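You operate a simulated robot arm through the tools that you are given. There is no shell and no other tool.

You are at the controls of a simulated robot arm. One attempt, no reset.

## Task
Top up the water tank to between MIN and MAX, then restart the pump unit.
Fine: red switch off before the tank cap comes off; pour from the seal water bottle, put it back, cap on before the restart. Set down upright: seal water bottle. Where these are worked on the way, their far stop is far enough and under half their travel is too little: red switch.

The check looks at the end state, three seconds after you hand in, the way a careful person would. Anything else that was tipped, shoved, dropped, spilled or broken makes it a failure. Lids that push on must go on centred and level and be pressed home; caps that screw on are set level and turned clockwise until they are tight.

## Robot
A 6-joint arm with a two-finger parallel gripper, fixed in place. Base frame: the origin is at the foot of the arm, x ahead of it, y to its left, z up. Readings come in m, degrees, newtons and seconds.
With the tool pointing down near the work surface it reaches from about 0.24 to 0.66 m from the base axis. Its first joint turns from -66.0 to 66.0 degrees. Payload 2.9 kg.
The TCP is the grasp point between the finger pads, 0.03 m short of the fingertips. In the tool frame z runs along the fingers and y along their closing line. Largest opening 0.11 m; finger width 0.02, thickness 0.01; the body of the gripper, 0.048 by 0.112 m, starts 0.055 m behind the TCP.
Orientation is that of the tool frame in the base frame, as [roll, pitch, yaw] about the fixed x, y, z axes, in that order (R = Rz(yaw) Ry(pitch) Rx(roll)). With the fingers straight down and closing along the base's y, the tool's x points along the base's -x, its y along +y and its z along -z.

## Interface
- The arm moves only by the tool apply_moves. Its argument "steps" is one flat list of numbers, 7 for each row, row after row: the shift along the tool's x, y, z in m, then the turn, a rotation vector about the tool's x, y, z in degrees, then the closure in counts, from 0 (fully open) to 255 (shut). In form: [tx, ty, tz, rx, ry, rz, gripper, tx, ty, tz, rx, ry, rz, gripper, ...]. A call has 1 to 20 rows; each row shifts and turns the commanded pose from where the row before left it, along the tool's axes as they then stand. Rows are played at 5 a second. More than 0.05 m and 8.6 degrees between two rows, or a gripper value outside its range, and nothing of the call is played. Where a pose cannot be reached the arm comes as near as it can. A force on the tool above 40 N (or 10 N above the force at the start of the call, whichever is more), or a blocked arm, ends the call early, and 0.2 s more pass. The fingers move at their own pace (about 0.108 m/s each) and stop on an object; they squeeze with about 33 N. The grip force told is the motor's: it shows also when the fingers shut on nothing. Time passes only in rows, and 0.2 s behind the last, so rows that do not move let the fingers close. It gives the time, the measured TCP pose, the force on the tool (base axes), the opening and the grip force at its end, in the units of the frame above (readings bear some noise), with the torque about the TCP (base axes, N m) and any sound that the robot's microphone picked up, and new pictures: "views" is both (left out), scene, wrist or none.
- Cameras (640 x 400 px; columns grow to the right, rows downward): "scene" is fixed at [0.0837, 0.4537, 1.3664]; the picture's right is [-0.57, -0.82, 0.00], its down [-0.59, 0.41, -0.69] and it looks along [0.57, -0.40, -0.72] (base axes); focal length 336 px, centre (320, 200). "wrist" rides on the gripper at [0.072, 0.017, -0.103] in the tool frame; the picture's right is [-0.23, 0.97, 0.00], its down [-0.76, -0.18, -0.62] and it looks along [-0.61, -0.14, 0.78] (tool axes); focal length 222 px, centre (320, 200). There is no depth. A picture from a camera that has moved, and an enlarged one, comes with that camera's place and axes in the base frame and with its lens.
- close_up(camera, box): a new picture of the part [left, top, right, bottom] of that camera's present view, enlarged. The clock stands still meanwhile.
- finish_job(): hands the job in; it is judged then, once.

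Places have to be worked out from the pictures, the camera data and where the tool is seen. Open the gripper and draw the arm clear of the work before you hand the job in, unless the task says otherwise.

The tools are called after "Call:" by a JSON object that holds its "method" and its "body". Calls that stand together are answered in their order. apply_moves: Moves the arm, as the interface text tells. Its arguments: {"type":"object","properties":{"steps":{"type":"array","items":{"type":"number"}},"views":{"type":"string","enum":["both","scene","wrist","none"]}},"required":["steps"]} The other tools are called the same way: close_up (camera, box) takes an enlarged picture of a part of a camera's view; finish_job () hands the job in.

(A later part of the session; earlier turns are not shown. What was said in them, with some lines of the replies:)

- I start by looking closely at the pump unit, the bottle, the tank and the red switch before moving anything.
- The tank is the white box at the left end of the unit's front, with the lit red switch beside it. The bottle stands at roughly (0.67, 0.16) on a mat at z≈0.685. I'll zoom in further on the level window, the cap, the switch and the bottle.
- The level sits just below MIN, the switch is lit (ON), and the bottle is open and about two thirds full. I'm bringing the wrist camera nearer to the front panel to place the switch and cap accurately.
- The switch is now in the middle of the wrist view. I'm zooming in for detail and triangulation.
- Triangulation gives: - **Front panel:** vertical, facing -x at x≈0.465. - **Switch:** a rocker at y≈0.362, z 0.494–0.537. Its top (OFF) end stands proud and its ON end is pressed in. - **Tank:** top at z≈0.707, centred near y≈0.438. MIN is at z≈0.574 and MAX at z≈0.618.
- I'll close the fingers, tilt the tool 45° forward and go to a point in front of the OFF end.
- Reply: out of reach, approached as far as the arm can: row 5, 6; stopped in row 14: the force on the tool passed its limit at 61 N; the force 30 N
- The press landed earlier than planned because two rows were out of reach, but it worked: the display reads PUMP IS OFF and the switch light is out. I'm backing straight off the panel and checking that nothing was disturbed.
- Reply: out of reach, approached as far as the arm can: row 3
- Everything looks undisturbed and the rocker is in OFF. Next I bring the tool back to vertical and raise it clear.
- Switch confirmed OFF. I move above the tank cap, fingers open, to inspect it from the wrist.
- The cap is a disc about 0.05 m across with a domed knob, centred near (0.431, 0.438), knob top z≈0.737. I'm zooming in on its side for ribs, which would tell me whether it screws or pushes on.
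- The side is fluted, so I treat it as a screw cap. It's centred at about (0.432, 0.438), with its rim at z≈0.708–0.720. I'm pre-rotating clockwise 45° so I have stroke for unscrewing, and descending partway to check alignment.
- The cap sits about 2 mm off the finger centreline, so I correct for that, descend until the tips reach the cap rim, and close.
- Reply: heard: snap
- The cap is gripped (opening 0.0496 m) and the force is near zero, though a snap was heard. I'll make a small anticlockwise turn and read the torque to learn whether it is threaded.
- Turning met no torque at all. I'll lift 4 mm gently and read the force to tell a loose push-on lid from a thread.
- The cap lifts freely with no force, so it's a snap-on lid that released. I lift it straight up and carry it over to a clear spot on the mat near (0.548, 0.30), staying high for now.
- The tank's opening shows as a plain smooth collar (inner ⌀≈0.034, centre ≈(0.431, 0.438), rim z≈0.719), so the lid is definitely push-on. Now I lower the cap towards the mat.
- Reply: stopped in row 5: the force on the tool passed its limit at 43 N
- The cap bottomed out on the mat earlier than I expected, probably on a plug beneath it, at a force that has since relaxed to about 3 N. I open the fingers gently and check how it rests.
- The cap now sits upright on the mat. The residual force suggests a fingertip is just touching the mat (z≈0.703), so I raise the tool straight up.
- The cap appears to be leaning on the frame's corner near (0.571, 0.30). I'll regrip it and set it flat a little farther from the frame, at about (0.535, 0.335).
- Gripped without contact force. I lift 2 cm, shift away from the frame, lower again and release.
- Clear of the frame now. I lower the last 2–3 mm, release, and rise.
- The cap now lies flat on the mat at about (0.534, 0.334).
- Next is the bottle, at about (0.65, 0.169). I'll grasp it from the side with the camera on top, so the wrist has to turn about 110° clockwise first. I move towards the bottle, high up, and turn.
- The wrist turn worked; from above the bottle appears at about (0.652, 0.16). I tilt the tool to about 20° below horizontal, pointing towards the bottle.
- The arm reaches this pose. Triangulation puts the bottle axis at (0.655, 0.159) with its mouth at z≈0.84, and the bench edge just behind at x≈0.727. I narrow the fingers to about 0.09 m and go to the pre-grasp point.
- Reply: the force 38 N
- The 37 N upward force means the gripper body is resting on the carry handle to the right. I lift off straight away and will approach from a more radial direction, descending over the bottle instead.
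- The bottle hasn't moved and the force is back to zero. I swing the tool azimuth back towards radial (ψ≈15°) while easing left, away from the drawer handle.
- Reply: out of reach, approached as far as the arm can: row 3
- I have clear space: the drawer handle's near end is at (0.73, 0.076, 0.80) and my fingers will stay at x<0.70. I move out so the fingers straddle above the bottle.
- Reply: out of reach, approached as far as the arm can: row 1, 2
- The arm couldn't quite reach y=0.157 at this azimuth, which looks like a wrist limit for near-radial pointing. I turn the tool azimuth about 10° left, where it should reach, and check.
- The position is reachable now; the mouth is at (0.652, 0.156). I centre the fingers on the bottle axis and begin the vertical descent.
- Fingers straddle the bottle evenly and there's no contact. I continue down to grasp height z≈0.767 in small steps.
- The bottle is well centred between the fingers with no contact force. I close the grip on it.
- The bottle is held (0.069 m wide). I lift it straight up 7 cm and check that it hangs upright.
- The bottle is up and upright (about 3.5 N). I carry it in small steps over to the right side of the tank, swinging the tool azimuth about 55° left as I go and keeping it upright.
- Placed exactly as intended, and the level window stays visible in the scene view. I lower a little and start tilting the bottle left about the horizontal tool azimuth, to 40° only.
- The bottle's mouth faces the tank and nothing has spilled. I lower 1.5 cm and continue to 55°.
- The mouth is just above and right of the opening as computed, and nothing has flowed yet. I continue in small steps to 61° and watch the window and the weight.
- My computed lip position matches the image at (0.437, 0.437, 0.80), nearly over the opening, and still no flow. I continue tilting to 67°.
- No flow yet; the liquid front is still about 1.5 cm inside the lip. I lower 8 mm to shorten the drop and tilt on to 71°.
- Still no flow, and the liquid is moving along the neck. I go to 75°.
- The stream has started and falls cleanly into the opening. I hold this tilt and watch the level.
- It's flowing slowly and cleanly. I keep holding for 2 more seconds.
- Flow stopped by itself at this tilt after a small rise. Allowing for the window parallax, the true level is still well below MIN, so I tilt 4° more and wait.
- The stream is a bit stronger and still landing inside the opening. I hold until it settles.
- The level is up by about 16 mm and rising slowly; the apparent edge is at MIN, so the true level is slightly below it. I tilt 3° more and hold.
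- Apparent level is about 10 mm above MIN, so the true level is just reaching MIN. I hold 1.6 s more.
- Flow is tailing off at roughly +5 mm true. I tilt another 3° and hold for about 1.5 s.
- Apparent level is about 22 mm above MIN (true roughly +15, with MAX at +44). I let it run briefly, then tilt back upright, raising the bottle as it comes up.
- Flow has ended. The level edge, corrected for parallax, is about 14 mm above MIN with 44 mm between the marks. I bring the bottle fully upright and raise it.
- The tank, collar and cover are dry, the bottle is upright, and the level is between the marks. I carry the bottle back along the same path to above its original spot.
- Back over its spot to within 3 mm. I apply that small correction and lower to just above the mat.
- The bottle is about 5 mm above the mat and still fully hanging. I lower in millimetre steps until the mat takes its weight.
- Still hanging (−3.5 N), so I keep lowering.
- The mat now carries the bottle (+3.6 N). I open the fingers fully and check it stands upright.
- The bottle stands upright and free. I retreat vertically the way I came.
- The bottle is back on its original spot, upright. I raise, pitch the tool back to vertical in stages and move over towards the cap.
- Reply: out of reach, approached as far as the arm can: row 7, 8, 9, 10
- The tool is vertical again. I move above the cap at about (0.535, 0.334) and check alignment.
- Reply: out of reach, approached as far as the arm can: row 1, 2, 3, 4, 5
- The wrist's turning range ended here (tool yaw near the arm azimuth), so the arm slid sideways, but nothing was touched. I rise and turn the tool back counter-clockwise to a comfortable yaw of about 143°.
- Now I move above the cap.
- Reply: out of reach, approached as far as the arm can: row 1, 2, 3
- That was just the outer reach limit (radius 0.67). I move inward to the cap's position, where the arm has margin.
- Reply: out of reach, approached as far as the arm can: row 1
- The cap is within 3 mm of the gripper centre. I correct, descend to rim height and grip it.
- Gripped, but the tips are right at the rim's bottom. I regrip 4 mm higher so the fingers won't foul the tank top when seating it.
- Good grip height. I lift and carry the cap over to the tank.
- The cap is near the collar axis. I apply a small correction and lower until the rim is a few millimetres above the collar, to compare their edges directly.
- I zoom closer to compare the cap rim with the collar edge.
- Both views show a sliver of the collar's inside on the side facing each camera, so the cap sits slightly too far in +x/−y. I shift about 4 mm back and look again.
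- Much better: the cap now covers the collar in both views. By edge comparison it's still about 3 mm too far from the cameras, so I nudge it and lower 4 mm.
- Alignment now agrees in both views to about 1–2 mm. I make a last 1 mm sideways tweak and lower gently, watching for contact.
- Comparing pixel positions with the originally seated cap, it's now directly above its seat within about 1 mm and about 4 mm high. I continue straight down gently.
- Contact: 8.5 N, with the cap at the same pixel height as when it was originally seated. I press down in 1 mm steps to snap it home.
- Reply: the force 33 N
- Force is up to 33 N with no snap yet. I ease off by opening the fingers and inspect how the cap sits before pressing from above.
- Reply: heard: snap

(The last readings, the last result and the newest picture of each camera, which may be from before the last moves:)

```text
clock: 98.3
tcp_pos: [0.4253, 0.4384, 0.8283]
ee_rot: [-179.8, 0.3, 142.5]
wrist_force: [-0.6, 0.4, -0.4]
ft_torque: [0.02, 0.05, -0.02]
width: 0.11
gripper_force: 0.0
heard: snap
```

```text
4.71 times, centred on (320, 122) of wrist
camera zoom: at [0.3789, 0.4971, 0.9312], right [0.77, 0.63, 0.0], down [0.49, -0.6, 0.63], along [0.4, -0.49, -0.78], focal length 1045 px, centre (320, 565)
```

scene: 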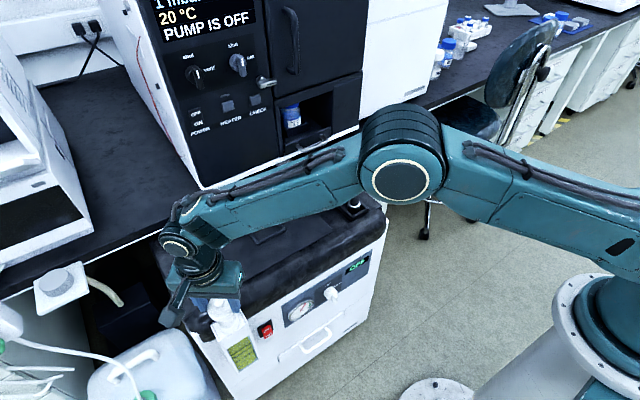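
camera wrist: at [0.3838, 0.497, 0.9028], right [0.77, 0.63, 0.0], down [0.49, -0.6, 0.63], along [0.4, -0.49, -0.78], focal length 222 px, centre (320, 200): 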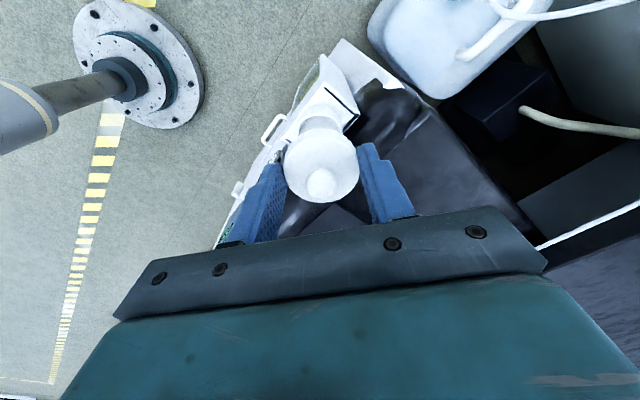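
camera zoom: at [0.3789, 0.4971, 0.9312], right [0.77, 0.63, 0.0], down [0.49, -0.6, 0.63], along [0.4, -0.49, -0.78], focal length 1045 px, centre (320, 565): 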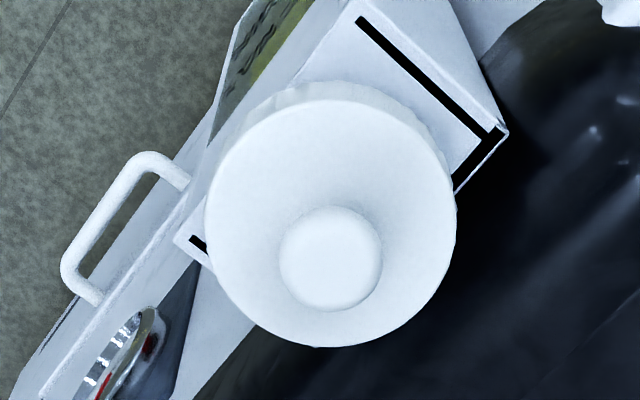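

A snap was heard, and the cap is level and at exactly the height of the original seated picture. To be sure it's home, I close the fingers and press down on the centre knob.

Call:
{"method": "apply_moves", "body": {"steps": [-0.0062, 0.001, 0, 0, 0, 0, 255, 0, 0, 0, 0, 0, 0, 255, 0, 0, 0, 0, 0, 0, 255, 0, 0, 0.03, 0, 0, 0, 255, 0, 0, 0.025, 0, 0, 0, 255, 0, 0, 0, 0, 0, 0, 255], "views": "wrist"}}

Call:
{"method": "close_up", "body": {"camera": "scene", "box": [208, 302, 248, 338]}}

Call:
{"method": "close_up", "body": {"camera": "wrist", "box": [260, 80, 380, 200]}}

```text
clock: 99.8
tcp_pos: [0.4339, 0.4392, 0.7713]
ee_rot: [-180.0, 0.3, 142.4]
wrist_force: [-2.2, -1.2, 7.4]
ft_torque: [-0.06, 0.03, -0.01]
width: 0.0002
gripper_force: 32.6
camera wrist: at [0.3856, 0.4967, 0.8752], right [0.77, 0.63, 0.0], down [0.49, -0.6, 0.63], along [0.4, -0.48, -0.78], focal length 222 px, centre (320, 200)
```

wrist: 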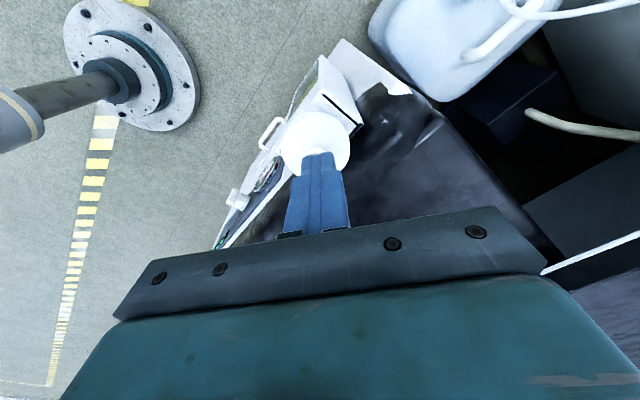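

```text
11.11 times, centred on (228, 320) of scene
camera zoom: at [0.0836, 0.4536, 1.3664], right [-0.57, -0.82, 0.0], down [-0.59, 0.41, -0.69], along [0.57, -0.4, -0.72], focal length 3739 px, centre (1342, -1133)
```

zoom: 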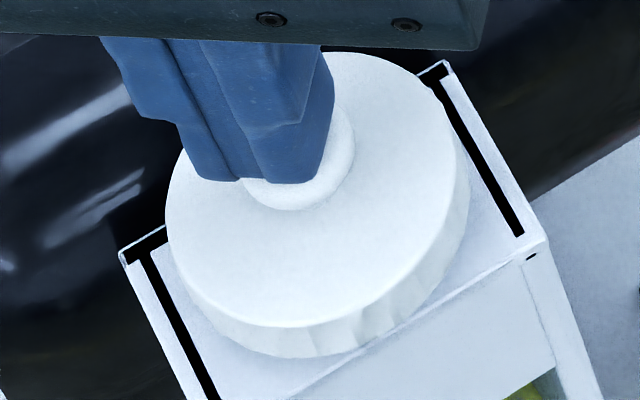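

```text
3.33 times, centred on (320, 140) of wrist
camera zoom: at [0.3856, 0.4967, 0.8752], right [0.77, 0.63, 0.0], down [0.49, -0.6, 0.63], along [0.4, -0.48, -0.78], focal length 740 px, centre (320, 400)
```

zoom: 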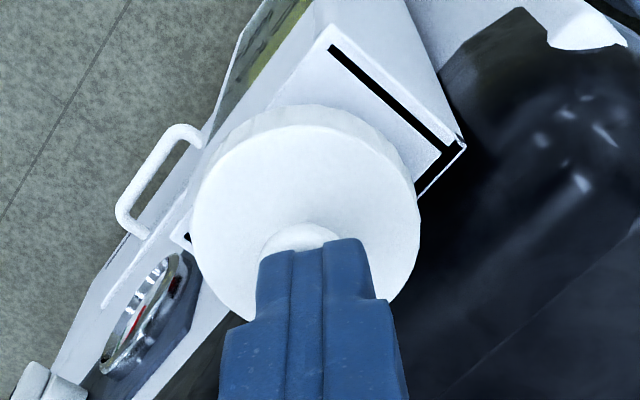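

The fingertips touch the knob (7 N) about 4–5 mm off its centre. I lift slightly, recentre, and press.

Call:
{"method": "apply_moves", "body": {"steps": [0, 0, -0.005, 0, 0, 0, 255, -0.0005, -0.0045, 0, 0, 0, 0, 255, 0, 0, 0.004, 0, 0, 0, 255, 0, 0, 0, 0, 0, 0, 255], "views": "none"}}

Call:
{"method": "close_up", "body": {"camera": "scene", "box": [208, 302, 248, 338]}}

```text
clock: 100.8
tcp_pos: [0.4287, 0.4334, 0.7732]
ee_rot: [-179.8, 0.3, 142.5]
wrist_force: [0.2, 0.3, -0.1]
ft_torque: [0.0, 0.02, 0.01]
width: 0.0
gripper_force: 32.7
```

```text
11.11 times, centred on (228, 320) of scene
camera zoom: at [0.0837, 0.4537, 1.3664], right [-0.57, -0.82, 0.0], down [-0.59, 0.41, -0.69], along [0.57, -0.4, -0.72], focal length 3739 px, centre (1342, -1133)
```

zoom: 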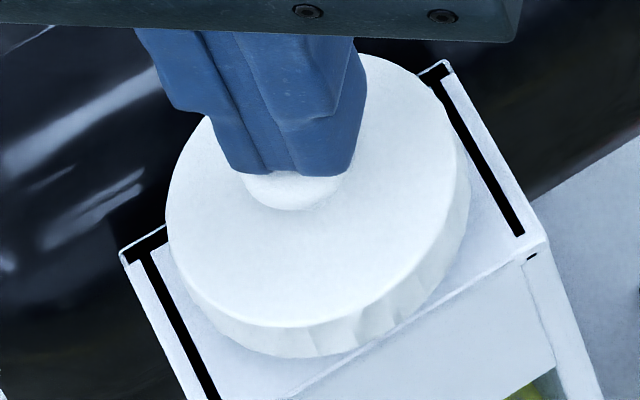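

Now centred on the knob. I press down gradually.

Call:
{"method": "apply_moves", "body": {"steps": [0, 0, 0.001, 0, 0, 0, 255, 0, 0, 0.001, 0, 0, 0, 255, 0, 0, 0.001, 0, 0, 0, 255, 0, 0, 0.001, 0, 0, 0, 255, 0, 0, 0.001, 0, 0, 0, 255, 0, 0, 0, 0, 0, 0, 255], "views": "none"}}

Call:
{"method": "close_up", "body": {"camera": "scene", "box": [208, 302, 248, 338]}}

```text
clock: 101.9
tcp_pos: [0.4309, 0.4341, 0.7725]
ee_rot: [-180.0, 0.3, 142.7]
wrist_force: [-3.0, -2.7, 7.5]
ft_torque: [-0.04, 0.1, 0.03]
width: 0.0001
gripper_force: 32.7
stopped in row 5: the force on the tool passed its limit at 43 N (the readings are from after the stop); the commanded pose is now the measured one
```

```text
11.11 times, centred on (228, 320) of scene
camera zoom: at [0.0836, 0.4536, 1.3664], right [-0.57, -0.82, 0.0], down [-0.59, 0.41, -0.69], along [0.57, -0.4, -0.72], focal length 3739 px, centre (1342, -1133)
```

zoom: 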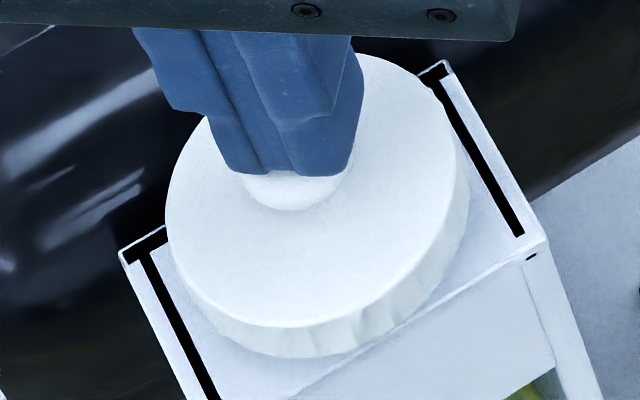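

A press of 43 N at the knob's centre moved nothing: the cap is firmly home, level, and at its original height. Now I withdraw upward, turn back to yaw 180° and move in front of the panel for the switch.

Call:
{"method": "apply_moves", "body": {"steps": [0, 0, -0.02, 0, 0, 0, 255, 0, 0, -0.04, 0, 0, 0, 255, 0, 0, -0.036, 0, 0, 0, 255, 0, 0, 0, 0, 0, -7.48, 255, 0, 0, 0, 0, 0, -7.48, 255, 0, 0, 0, 0, 0, -7.48, 255, 0, 0, 0, 0, 0, -7.48, 255, 0, 0, 0, 0, 0, -7.48, 255, 0.0343, -0.0247, 0, 0, 0, 0, 255, 0.0343, -0.0247, 0, 0, 0, 0, 255, 0.0343, -0.0247, 0, 0, 0, 0, 255, 0, 0, 0, 0, 0, 0, 255]}}

Call:
{"method": "close_up", "body": {"camera": "scene", "box": [200, 290, 290, 370]}}

Call:
{"method": "close_up", "body": {"camera": "wrist", "box": [300, 90, 420, 190]}}

```text
clock: 104.5
tcp_pos: [0.327, 0.3591, 0.8675]
ee_rot: [-179.9, 0.3, -179.9]
wrist_force: [-0.5, -0.2, -0.9]
ft_torque: [-0.01, 0.01, 0.01]
width: 0.0002
gripper_force: 33.2
camera wrist: at [0.2546, 0.3771, 0.9703], right [0.23, 0.97, 0.0], down [0.76, -0.18, 0.63], along [0.61, -0.14, -0.78], focal length 222 px, centre (320, 200)
```

scene: 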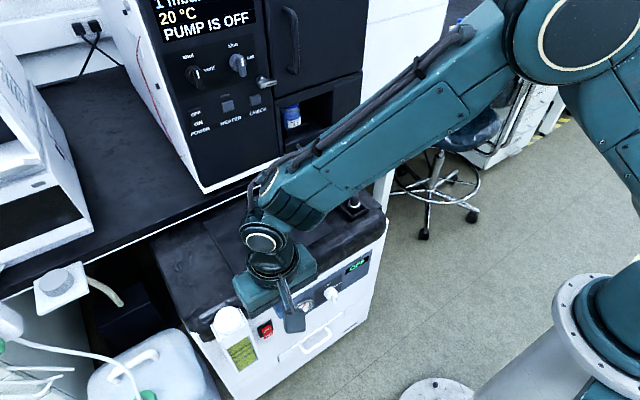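
wrist: 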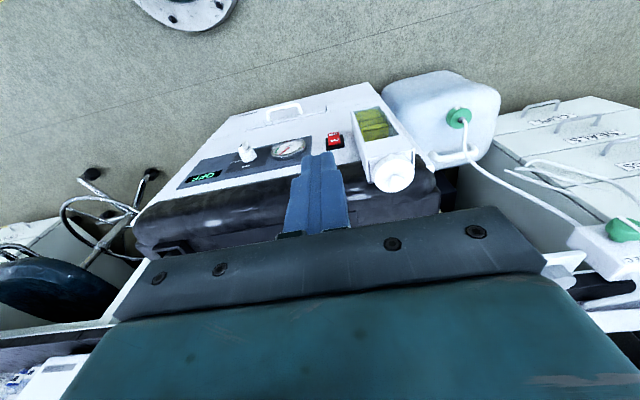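

```text
5.00 times, centred on (245, 330) of scene
camera zoom: at [0.0837, 0.4537, 1.3664], right [-0.57, -0.82, 0.0], down [-0.59, 0.41, -0.69], along [0.57, -0.4, -0.72], focal length 1682 px, centre (695, -450)
```

zoom: 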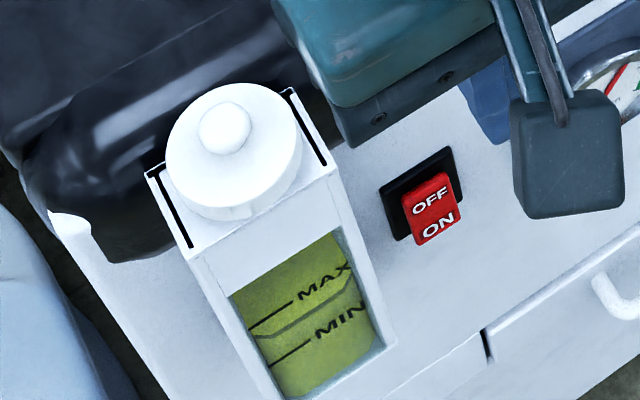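

```text
4.00 times, centred on (360, 140) of wrist
camera zoom: at [0.2546, 0.3771, 0.9703], right [0.23, 0.97, 0.0], down [0.76, -0.18, 0.63], along [0.61, -0.14, -0.78], focal length 888 px, centre (160, 440)
```

zoom: 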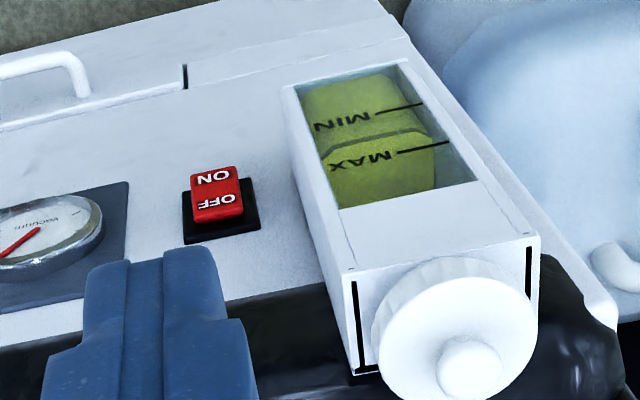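

Cap seated, level visible between the marks, switch OFF. I descend in front of the panel, keeping well clear of it, which also gives a front view of the level window.

Call:
{"method": "apply_moves", "body": {"steps": [0, 0, 0.045, 0, 0, 0, 255, 0, 0, 0.045, 0, 0, 0, 255, 0, 0, 0.045, 0, 0, 0, 255, 0, 0, 0.045, 0, 0, 0, 255, 0, 0, 0.045, 0, 0, 0, 255, 0, 0, 0.045, 0, 0, 0, 255, 0, 0, 0.045, 0, 0, 0, 255, 0, 0, 0, 0, 0, 0, 255]}}

Call:
{"method": "close_up", "body": {"camera": "wrist", "box": [300, 60, 540, 220]}}

```text
clock: 106.3
tcp_pos: [0.3287, 0.3556, 0.5514]
ee_rot: [-179.9, 0.3, -179.9]
wrist_force: [0.6, -0.2, -0.4]
ft_torque: [0.0, 0.01, 0.0]
width: 0.0
gripper_force: 33.5
camera wrist: at [0.2569, 0.373, 0.6553], right [0.23, 0.97, 0.0], down [0.76, -0.18, 0.63], along [0.61, -0.14, -0.78], focal length 222 px, centre (320, 200)
```

scene: 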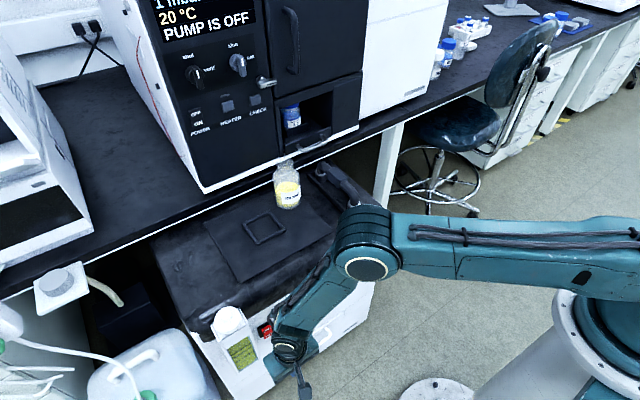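
wrist: 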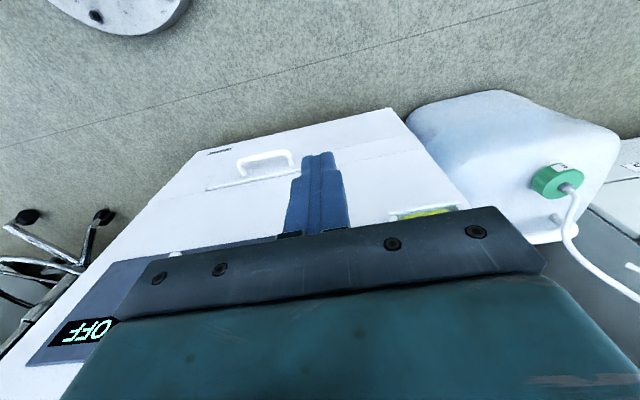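

```text
2.50 times, centred on (420, 140) of wrist
camera zoom: at [0.2569, 0.373, 0.6553], right [0.23, 0.97, 0.0], down [0.76, -0.18, 0.63], along [0.61, -0.14, -0.78], focal length 555 px, centre (70, 350)
```

zoom: 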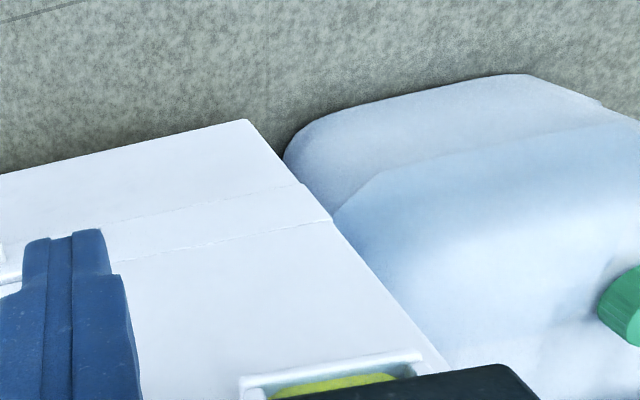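

I tilt the tool forward 46° while easing towards the panel, stopping well short of the switch.

Call:
{"method": "apply_moves", "body": {"steps": [-0.014, 0, 0, 0, -7.67, 0, 255, -0.0139, 0, 0.0019, 0, -7.67, 0, 255, -0.0135, 0, 0.0037, 0, -7.67, 0, 255, 0, 0, 0, 0, -7.67, 0, 255, 0, 0, 0, 0, -7.67, 0, 255, 0, 0, 0, 0, -7.67, 0, 255, 0, 0, 0, 0, 0, 0, 255]}}

Call:
{"method": "close_up", "body": {"camera": "wrist", "box": [260, 90, 500, 240]}}

Call:
{"method": "close_up", "body": {"camera": "scene", "box": [220, 300, 316, 380]}}

```text
clock: 107.9
tcp_pos: [0.3715, 0.3591, 0.5522]
ee_rot: [-179.9, 46.4, -179.8]
wrist_force: [0.1, -0.7, -0.8]
ft_torque: [-0.01, 0.01, -0.04]
width: 0.0002
gripper_force: 32.9
camera wrist: at [0.2466, 0.3761, 0.5711], right [0.16, 0.97, 0.16], down [0.07, -0.18, 0.98], along [0.98, -0.14, -0.1], focal length 222 px, centre (320, 200)
```

scene: 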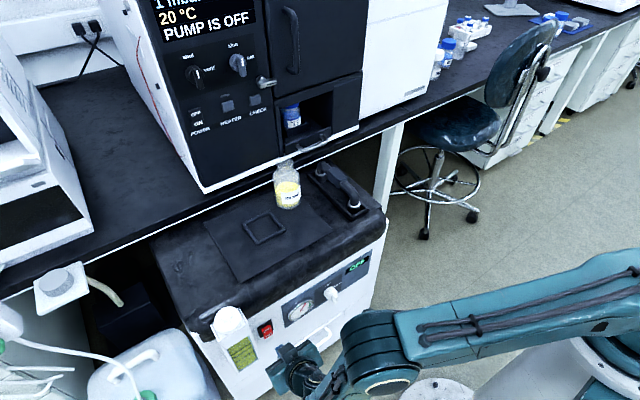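
wrist: 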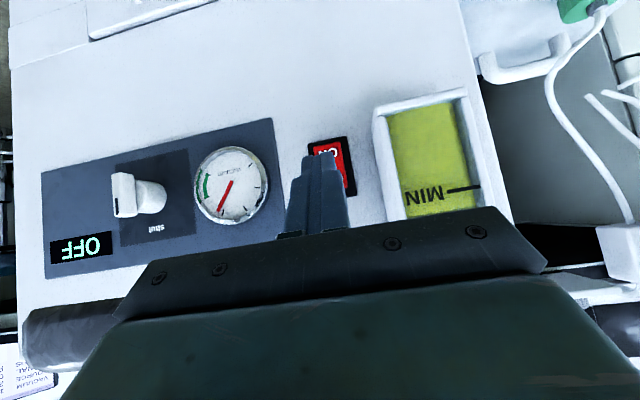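

```text
2.67 times, centred on (380, 165) of wrist
camera zoom: at [0.2466, 0.3761, 0.5711], right [0.16, 0.97, 0.16], down [0.07, -0.18, 0.98], along [0.98, -0.14, -0.1], focal length 592 px, centre (160, 293)
```

zoom: 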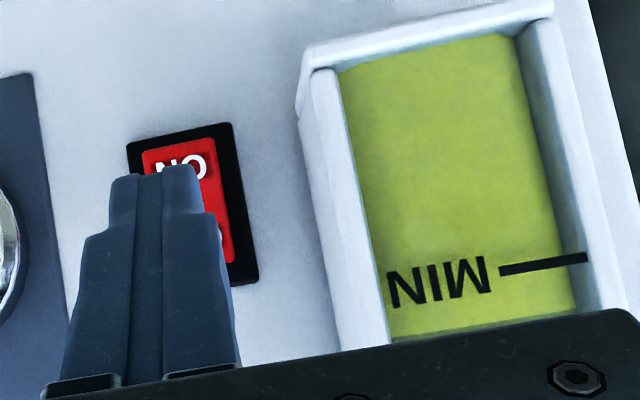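

```text
5.00 times, centred on (268, 340) of scene
camera zoom: at [0.0837, 0.4537, 1.3664], right [-0.57, -0.82, 0.0], down [-0.59, 0.41, -0.69], along [0.57, -0.4, -0.72], focal length 1682 px, centre (580, -500)
```

zoom: 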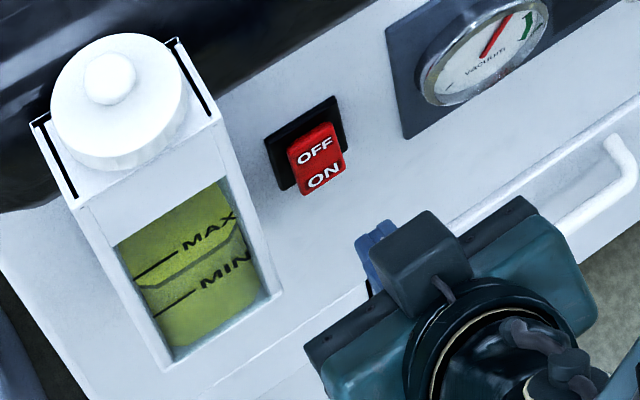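

The front view confirms liquid well above the MIN mark, and the scene view shows it below MAX. From this view the rocker's ON end is at y≈0.3635, z≈0.507. I position the fingertip just in front of it.

Call:
{"method": "apply_moves", "body": {"steps": [0.0011, 0.0015, 0.0142, 0, 0, 0, 255, 0.0011, 0.0015, 0.0142, 0, 0, 0, 255, 0.0011, 0.0015, 0.0142, 0, 0, 0, 255, 0, 0, 0, 0, 0, 0, 255]}}

Call:
{"method": "close_up", "body": {"camera": "wrist", "box": [240, 60, 400, 180]}}

Call:
{"method": "close_up", "body": {"camera": "scene", "box": [232, 310, 296, 360]}}

```text
clock: 108.9
tcp_pos: [0.4009, 0.3632, 0.5198]
ee_rot: [-179.8, 46.3, -179.8]
wrist_force: [0.1, 0.3, 0.3]
ft_torque: [0.03, -0.01, 0.04]
width: 0.0
gripper_force: 33.6
camera wrist: at [0.2757, 0.3802, 0.5383], right [0.16, 0.97, 0.16], down [0.08, -0.18, 0.98], along [0.98, -0.14, -0.1], focal length 222 px, centre (320, 200)
```

scene: 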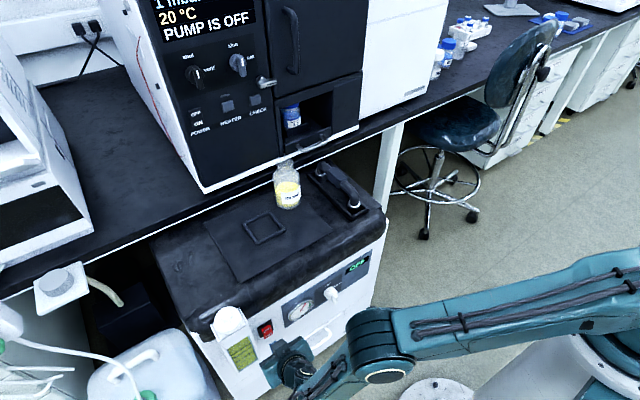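
wrist: 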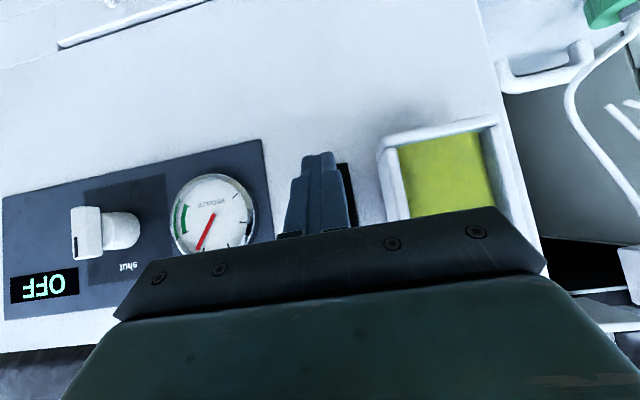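

```text
3.33 times, centred on (320, 120) of wrist
camera zoom: at [0.2757, 0.3802, 0.5383], right [0.16, 0.97, 0.16], down [0.08, -0.18, 0.98], along [0.98, -0.14, -0.1], focal length 740 px, centre (320, 467)
```

zoom: 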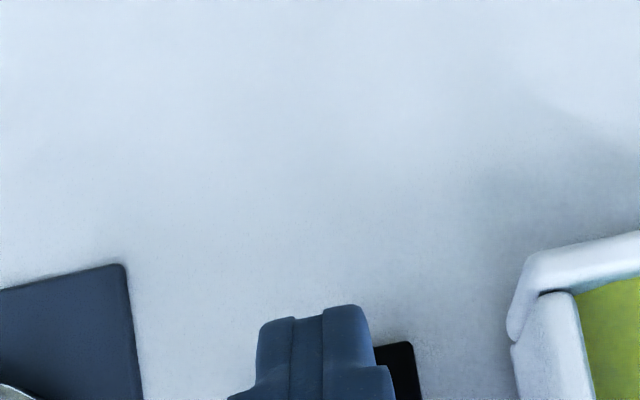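

```text
8.00 times, centred on (264, 335) of scene
camera zoom: at [0.0837, 0.4537, 1.3664], right [-0.57, -0.82, 0.0], down [-0.59, 0.41, -0.69], along [0.57, -0.4, -0.72], focal length 2692 px, centre (768, -880)
```

zoom: 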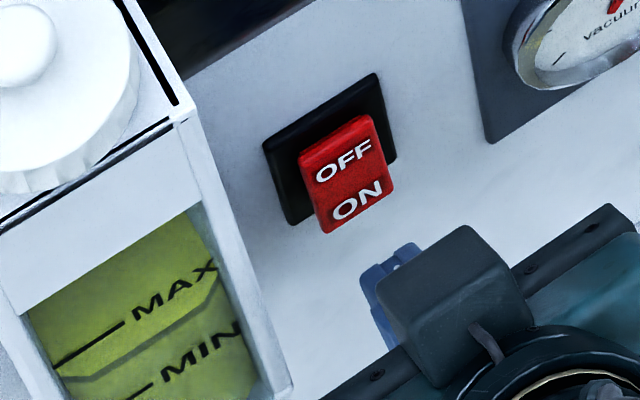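

Tip and ON end line up. I advance towards +x in 3 mm steps.

Call:
{"method": "apply_moves", "body": {"steps": [-0.0035, 0, 0.0036, 0, 0, 0, 255, -0.0035, 0, 0.0036, 0, 0, 0, 255, -0.0028, 0, 0.0029, 0, 0, 0, 255, -0.0021, 0, 0.0022, 0, 0, 0, 255, 0, 0, 0, 0, 0, 0, 255], "views": "wrist"}}

Call:
{"method": "close_up", "body": {"camera": "scene", "box": [232, 310, 296, 360]}}

```text
clock: 110.1
tcp_pos: [0.4177, 0.3635, 0.5214]
ee_rot: [-179.7, 46.5, -179.9]
wrist_force: [-1.6, 1.2, -1.1]
ft_torque: [0.02, 0.05, -0.01]
width: 0.0002
gripper_force: 32.4
camera wrist: at [0.2929, 0.3801, 0.539], right [0.16, 0.97, 0.16], down [0.08, -0.18, 0.98], along [0.98, -0.14, -0.1], focal length 222 px, centre (320, 200)
```

wrist: 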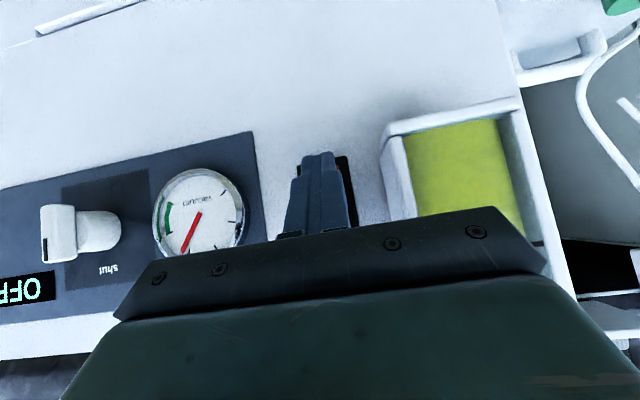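

```text
8.00 times, centred on (264, 335) of scene
camera zoom: at [0.0837, 0.4537, 1.3664], right [-0.57, -0.82, 0.0], down [-0.59, 0.41, -0.69], along [0.57, -0.4, -0.72], focal length 2692 px, centre (768, -880)
```

zoom: 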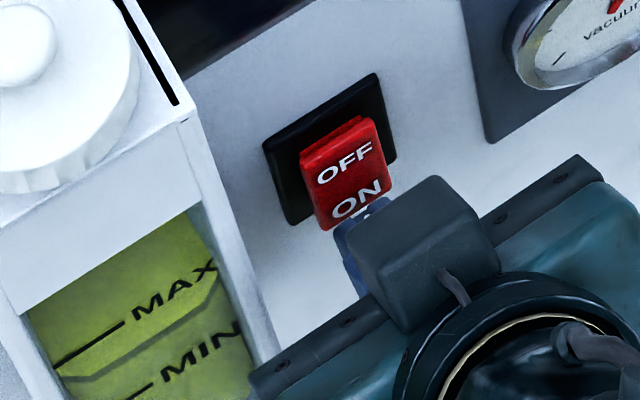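

The tip is on the ON end and the rocker has begun to turn. I keep pushing to its stop.

Call:
{"method": "apply_moves", "body": {"steps": [-0.0021, 0, 0.0022, 0, 0, 0, 255, -0.0021, 0, 0.0022, 0, 0, 0, 255, -0.0021, 0, 0.0022, 0, 0, 0, 255, 0, 0, 0, 0, 0, 0, 255], "views": "scene"}}

Call:
{"method": "close_up", "body": {"camera": "scene", "box": [232, 310, 296, 360]}}

```text
clock: 110.9
tcp_pos: [0.4201, 0.3639, 0.5163]
ee_rot: [-179.5, 45.4, -179.2]
wrist_force: [-4.0, 0.4, 0.9]
ft_torque: [0.0, 0.02, -0.04]
width: 0.0001
gripper_force: 32.9
stopped in row 4: the force on the tool passed its limit at 42 N (the readings are from after the stop); the commanded pose is now the measured one
```

scene: 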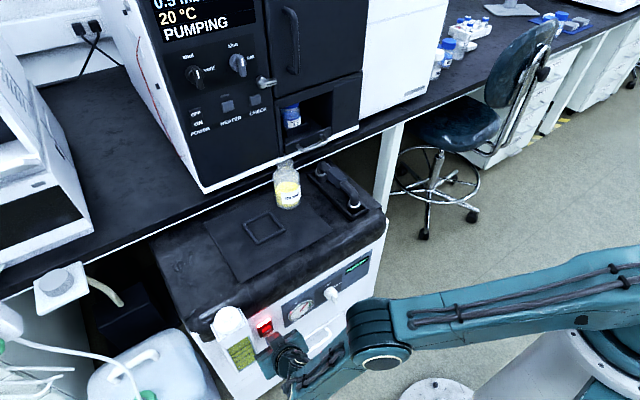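

```text
8.00 times, centred on (264, 335) of scene
camera zoom: at [0.0837, 0.4537, 1.3664], right [-0.57, -0.82, 0.0], down [-0.59, 0.41, -0.69], along [0.57, -0.4, -0.72], focal length 2692 px, centre (768, -880)
```

zoom: 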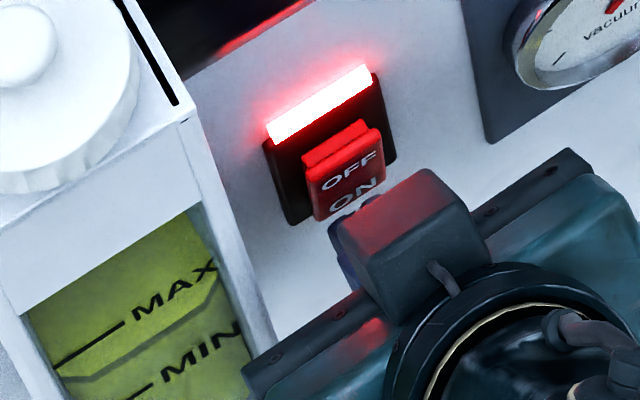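

The display reads PUMPING and the switch is lit ON at its stop. I back off the panel, bring the tool upright, open the gripper and rise clear.

Call:
{"method": "apply_moves", "body": {"steps": [0.0105, 0, -0.0107, 0, 0, 0, 255, 0.0123, 0, -0.0125, 0, 0, 0, 255, 0.0123, 0, -0.0125, 0, 0, 0, 255, 0, 0, 0, 0, 7.6, 0, 255, 0, 0, 0, 0, 7.6, 0, 255, 0, 0, 0, 0, 7.6, 0, 255, 0.0126, 0, -0.0054, 0, 7.6, 0, 255, 0.0136, 0, -0.0036, 0, 7.6, 0, 255, 0.0139, 0, -0.0018, 0, 7.4, 0, 255, 0, 0, -0.045, 0, 0, 0, 255, 0, 0, -0.045, 0, 0, 0, 200, 0, 0, -0.045, 0, 0, 0, 100, 0, 0, -0.045, 0, 0, 0, 0, 0, 0, -0.045, 0, 0, 0, 0, 0, 0, -0.045, 0, 0, 0, 0, 0, 0, -0.045, 0, 0, 0, 0, 0, 0, -0.045, 0, 0, 0, 0, 0, 0, 0, 0, 0, 0, 0]}}

Call:
{"method": "close_up", "body": {"camera": "scene", "box": [196, 290, 292, 375]}}

Call:
{"method": "close_up", "body": {"camera": "scene", "box": [220, 140, 348, 270]}}

Call:
{"method": "close_up", "body": {"camera": "scene", "box": [130, 0, 322, 120]}}

```text
clock: 114.7
tcp_pos: [0.3287, 0.3642, 0.8775]
ee_rot: [-179.6, 0.2, -179.7]
wrist_force: [-0.3, 0.1, -0.2]
ft_torque: [0.01, 0.03, -0.04]
width: 0.11
gripper_force: 0.1
camera wrist: at [0.2555, 0.3816, 0.9804], right [0.22, 0.98, -0.01], down [0.76, -0.17, 0.63], along [0.61, -0.14, -0.78], focal length 222 px, centre (320, 200)
```

scene: 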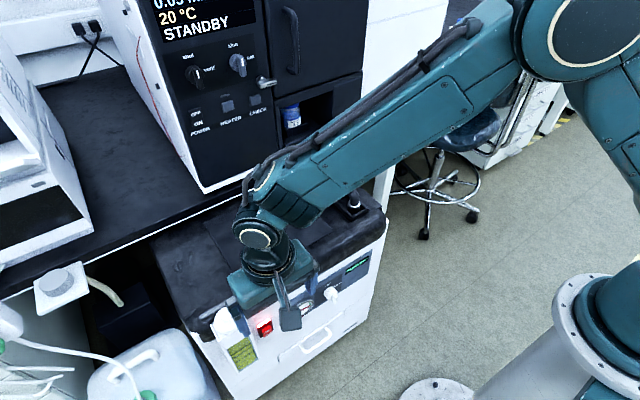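
wrist: 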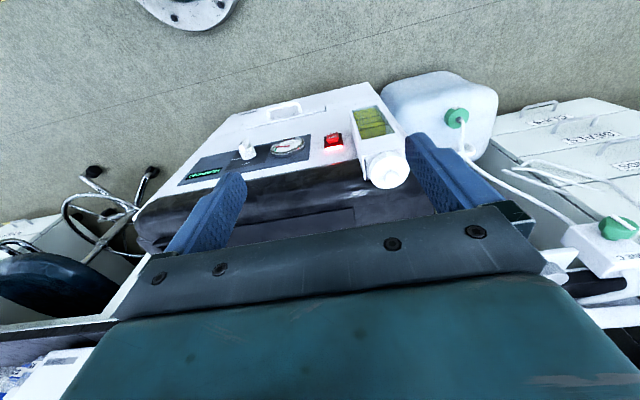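

```text
4.71 times, centred on (244, 332) of scene
camera zoom: at [0.0837, 0.4537, 1.3664], right [-0.57, -0.82, 0.0], down [-0.59, 0.41, -0.69], along [0.57, -0.4, -0.72], focal length 1584 px, centre (678, -424)
```

zoom: 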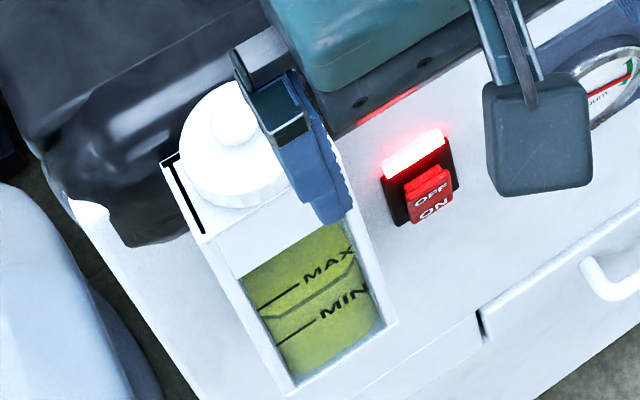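

```text
3.08 times, centred on (284, 205) of scene
camera zoom: at [0.0837, 0.4537, 1.3664], right [-0.57, -0.82, 0.0], down [-0.59, 0.41, -0.69], along [0.57, -0.4, -0.72], focal length 1035 px, centre (431, 185)
```

zoom: 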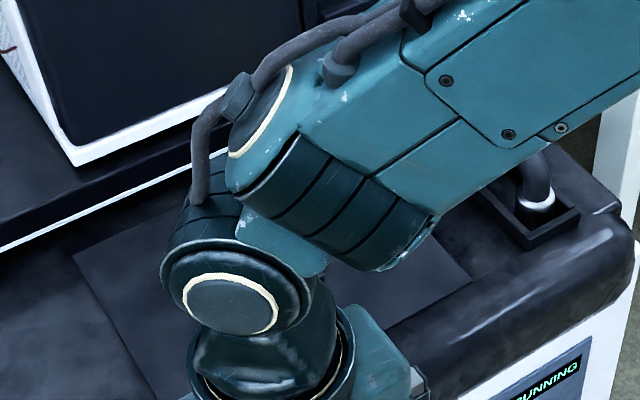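

```text
3.33 times, centred on (226, 60) of scene
camera zoom: at [0.0837, 0.4537, 1.3664], right [-0.57, -0.82, 0.0], down [-0.59, 0.41, -0.69], along [0.57, -0.4, -0.72], focal length 1122 px, centre (633, 667)
```

zoom: 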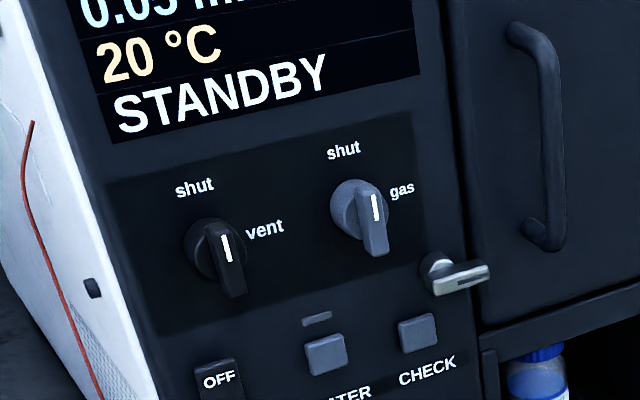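

The panel reads RUNNING and the console STANDBY, with WATER LOW gone. I raise the arm clear and do a last check of the whole scene.

Call:
{"method": "apply_moves", "body": {"steps": [0, -0.02, -0.04, 0, 0, 0, 0, 0, -0.02, -0.04, 0, 0, 0, 0, 0, -0.03, -0.035, 0, 0, 0, 0, 0, -0.03, -0.03, 0, 0, 0, 0, 0, -0.03, -0.03, 0, 0, 0, 0, 0, -0.03, 0, 0, 0, 0, 0, 0, -0.03, 0, 0, 0, 0, 0, 0, 0, 0, 0, 0, 0, 0]}}

Call:
{"method": "close_up", "body": {"camera": "scene", "box": [208, 302, 248, 338]}}

Call:
{"method": "close_up", "body": {"camera": "scene", "box": [225, 335, 265, 375]}}

Call:
{"method": "close_up", "body": {"camera": "scene", "box": [220, 140, 348, 270]}}

```text
clock: 116.5
tcp_pos: [0.3264, 0.1753, 1.0535]
ee_rot: [-179.7, 0.2, -179.7]
wrist_force: [0.2, 0.5, 0.7]
ft_torque: [-0.04, 0.0, 0.02]
width: 0.1098
gripper_force: 0.1
camera wrist: at [0.2549, 0.1926, 1.155], right [0.22, 0.98, -0.01], down [0.76, -0.17, 0.63], along [0.61, -0.14, -0.78], focal length 222 px, centre (320, 200)
```

scene: 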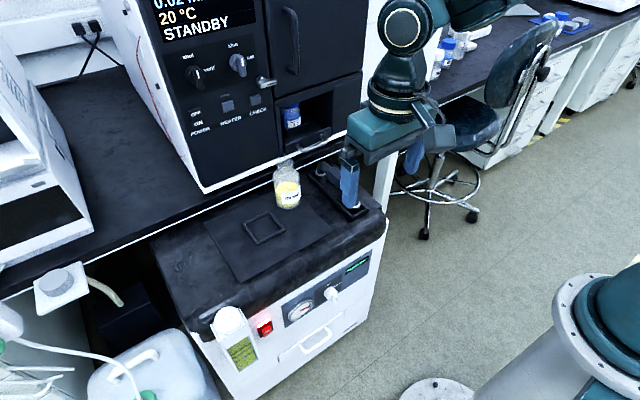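
wrist: 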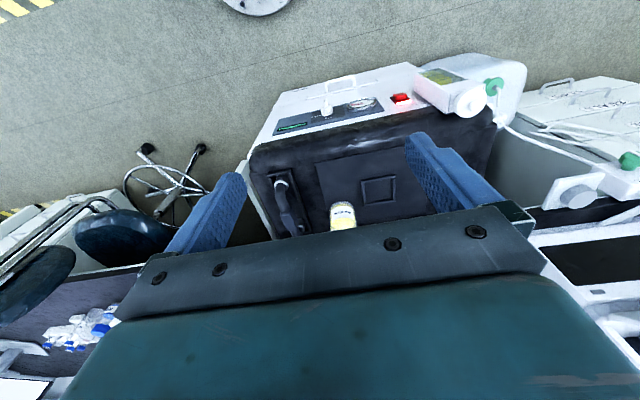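

```text
11.11 times, centred on (228, 320) of scene
camera zoom: at [0.0837, 0.4537, 1.3664], right [-0.57, -0.82, 0.0], down [-0.59, 0.41, -0.69], along [0.57, -0.4, -0.72], focal length 3739 px, centre (1342, -1133)
```

zoom: 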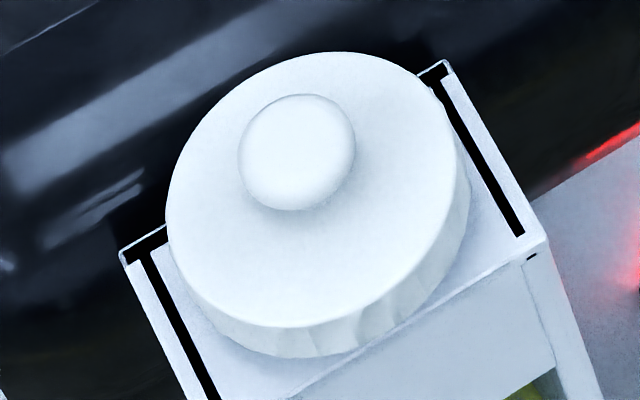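

```text
10.00 times, centred on (245, 355) of scene
camera zoom: at [0.0837, 0.4537, 1.3664], right [-0.57, -0.82, 0.0], down [-0.59, 0.41, -0.69], along [0.57, -0.4, -0.72], focal length 3365 px, centre (1070, -1350)
```

zoom: 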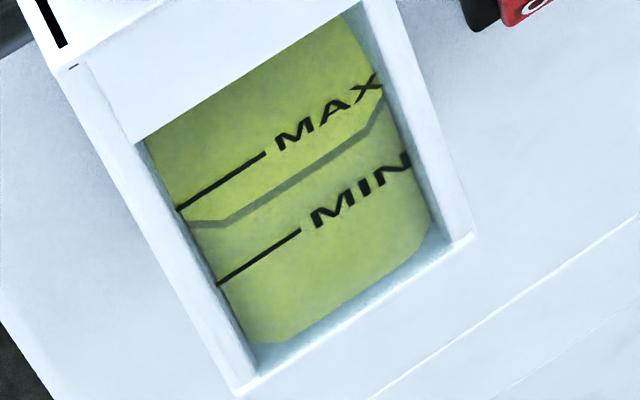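

```text
3.08 times, centred on (284, 205) of scene
camera zoom: at [0.0837, 0.4537, 1.3664], right [-0.57, -0.82, 0.0], down [-0.59, 0.41, -0.69], along [0.57, -0.4, -0.72], focal length 1035 px, centre (431, 185)
```

zoom: 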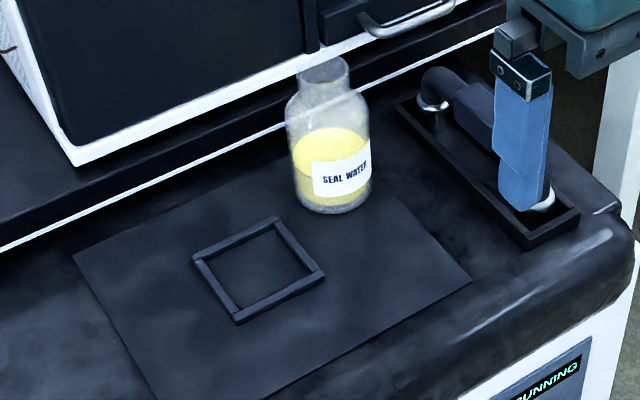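

Everything checks out:
- **Switch:** lit ON, with the panel reading RUNNING.
- **Cap:** level and pressed home.
- **Level:** between MIN and MAX.
- **Bottle:** upright in its original place.
- **Arm:** clear of the work, gripper open.

I hand in.

Call:
{"method": "finish_job", "body": {}}

```text
The job is handed in.
```

I topped up the water tank to between MIN and MAX and restarted the pump unit. The panel reads RUNNING, the console went from WATER LOW to STANDBY, and the job is handed in. I don't have the check's result.

- **Switch:** the red switch was off before the cap came off. At the end I pushed it to its far stop, and it is lit ON.
- **Level:** my estimate is about 14 mm above MIN, with about 44 mm between the marks. I saw no spills while pouring or in the final pictures.
- **Bottle:** it is back upright on its original spot.
- **Cap:** it is a push-on lid. I heard a snap when I let go of it, then pressed the knob with 43 N and it did not move. It sits level at its original height, about 1 mm sideways from where it started.

Contacts with the unit that were not planned:
- My first push on the switch hit harder than I intended, at 61 N.
- The gripper once rested on the unit's carry handle at about 38 N.
- The cap, and probably a fingertip, pressed on the mat at 43 N when I set the cap down.

I saw no movement or damage after any of these.
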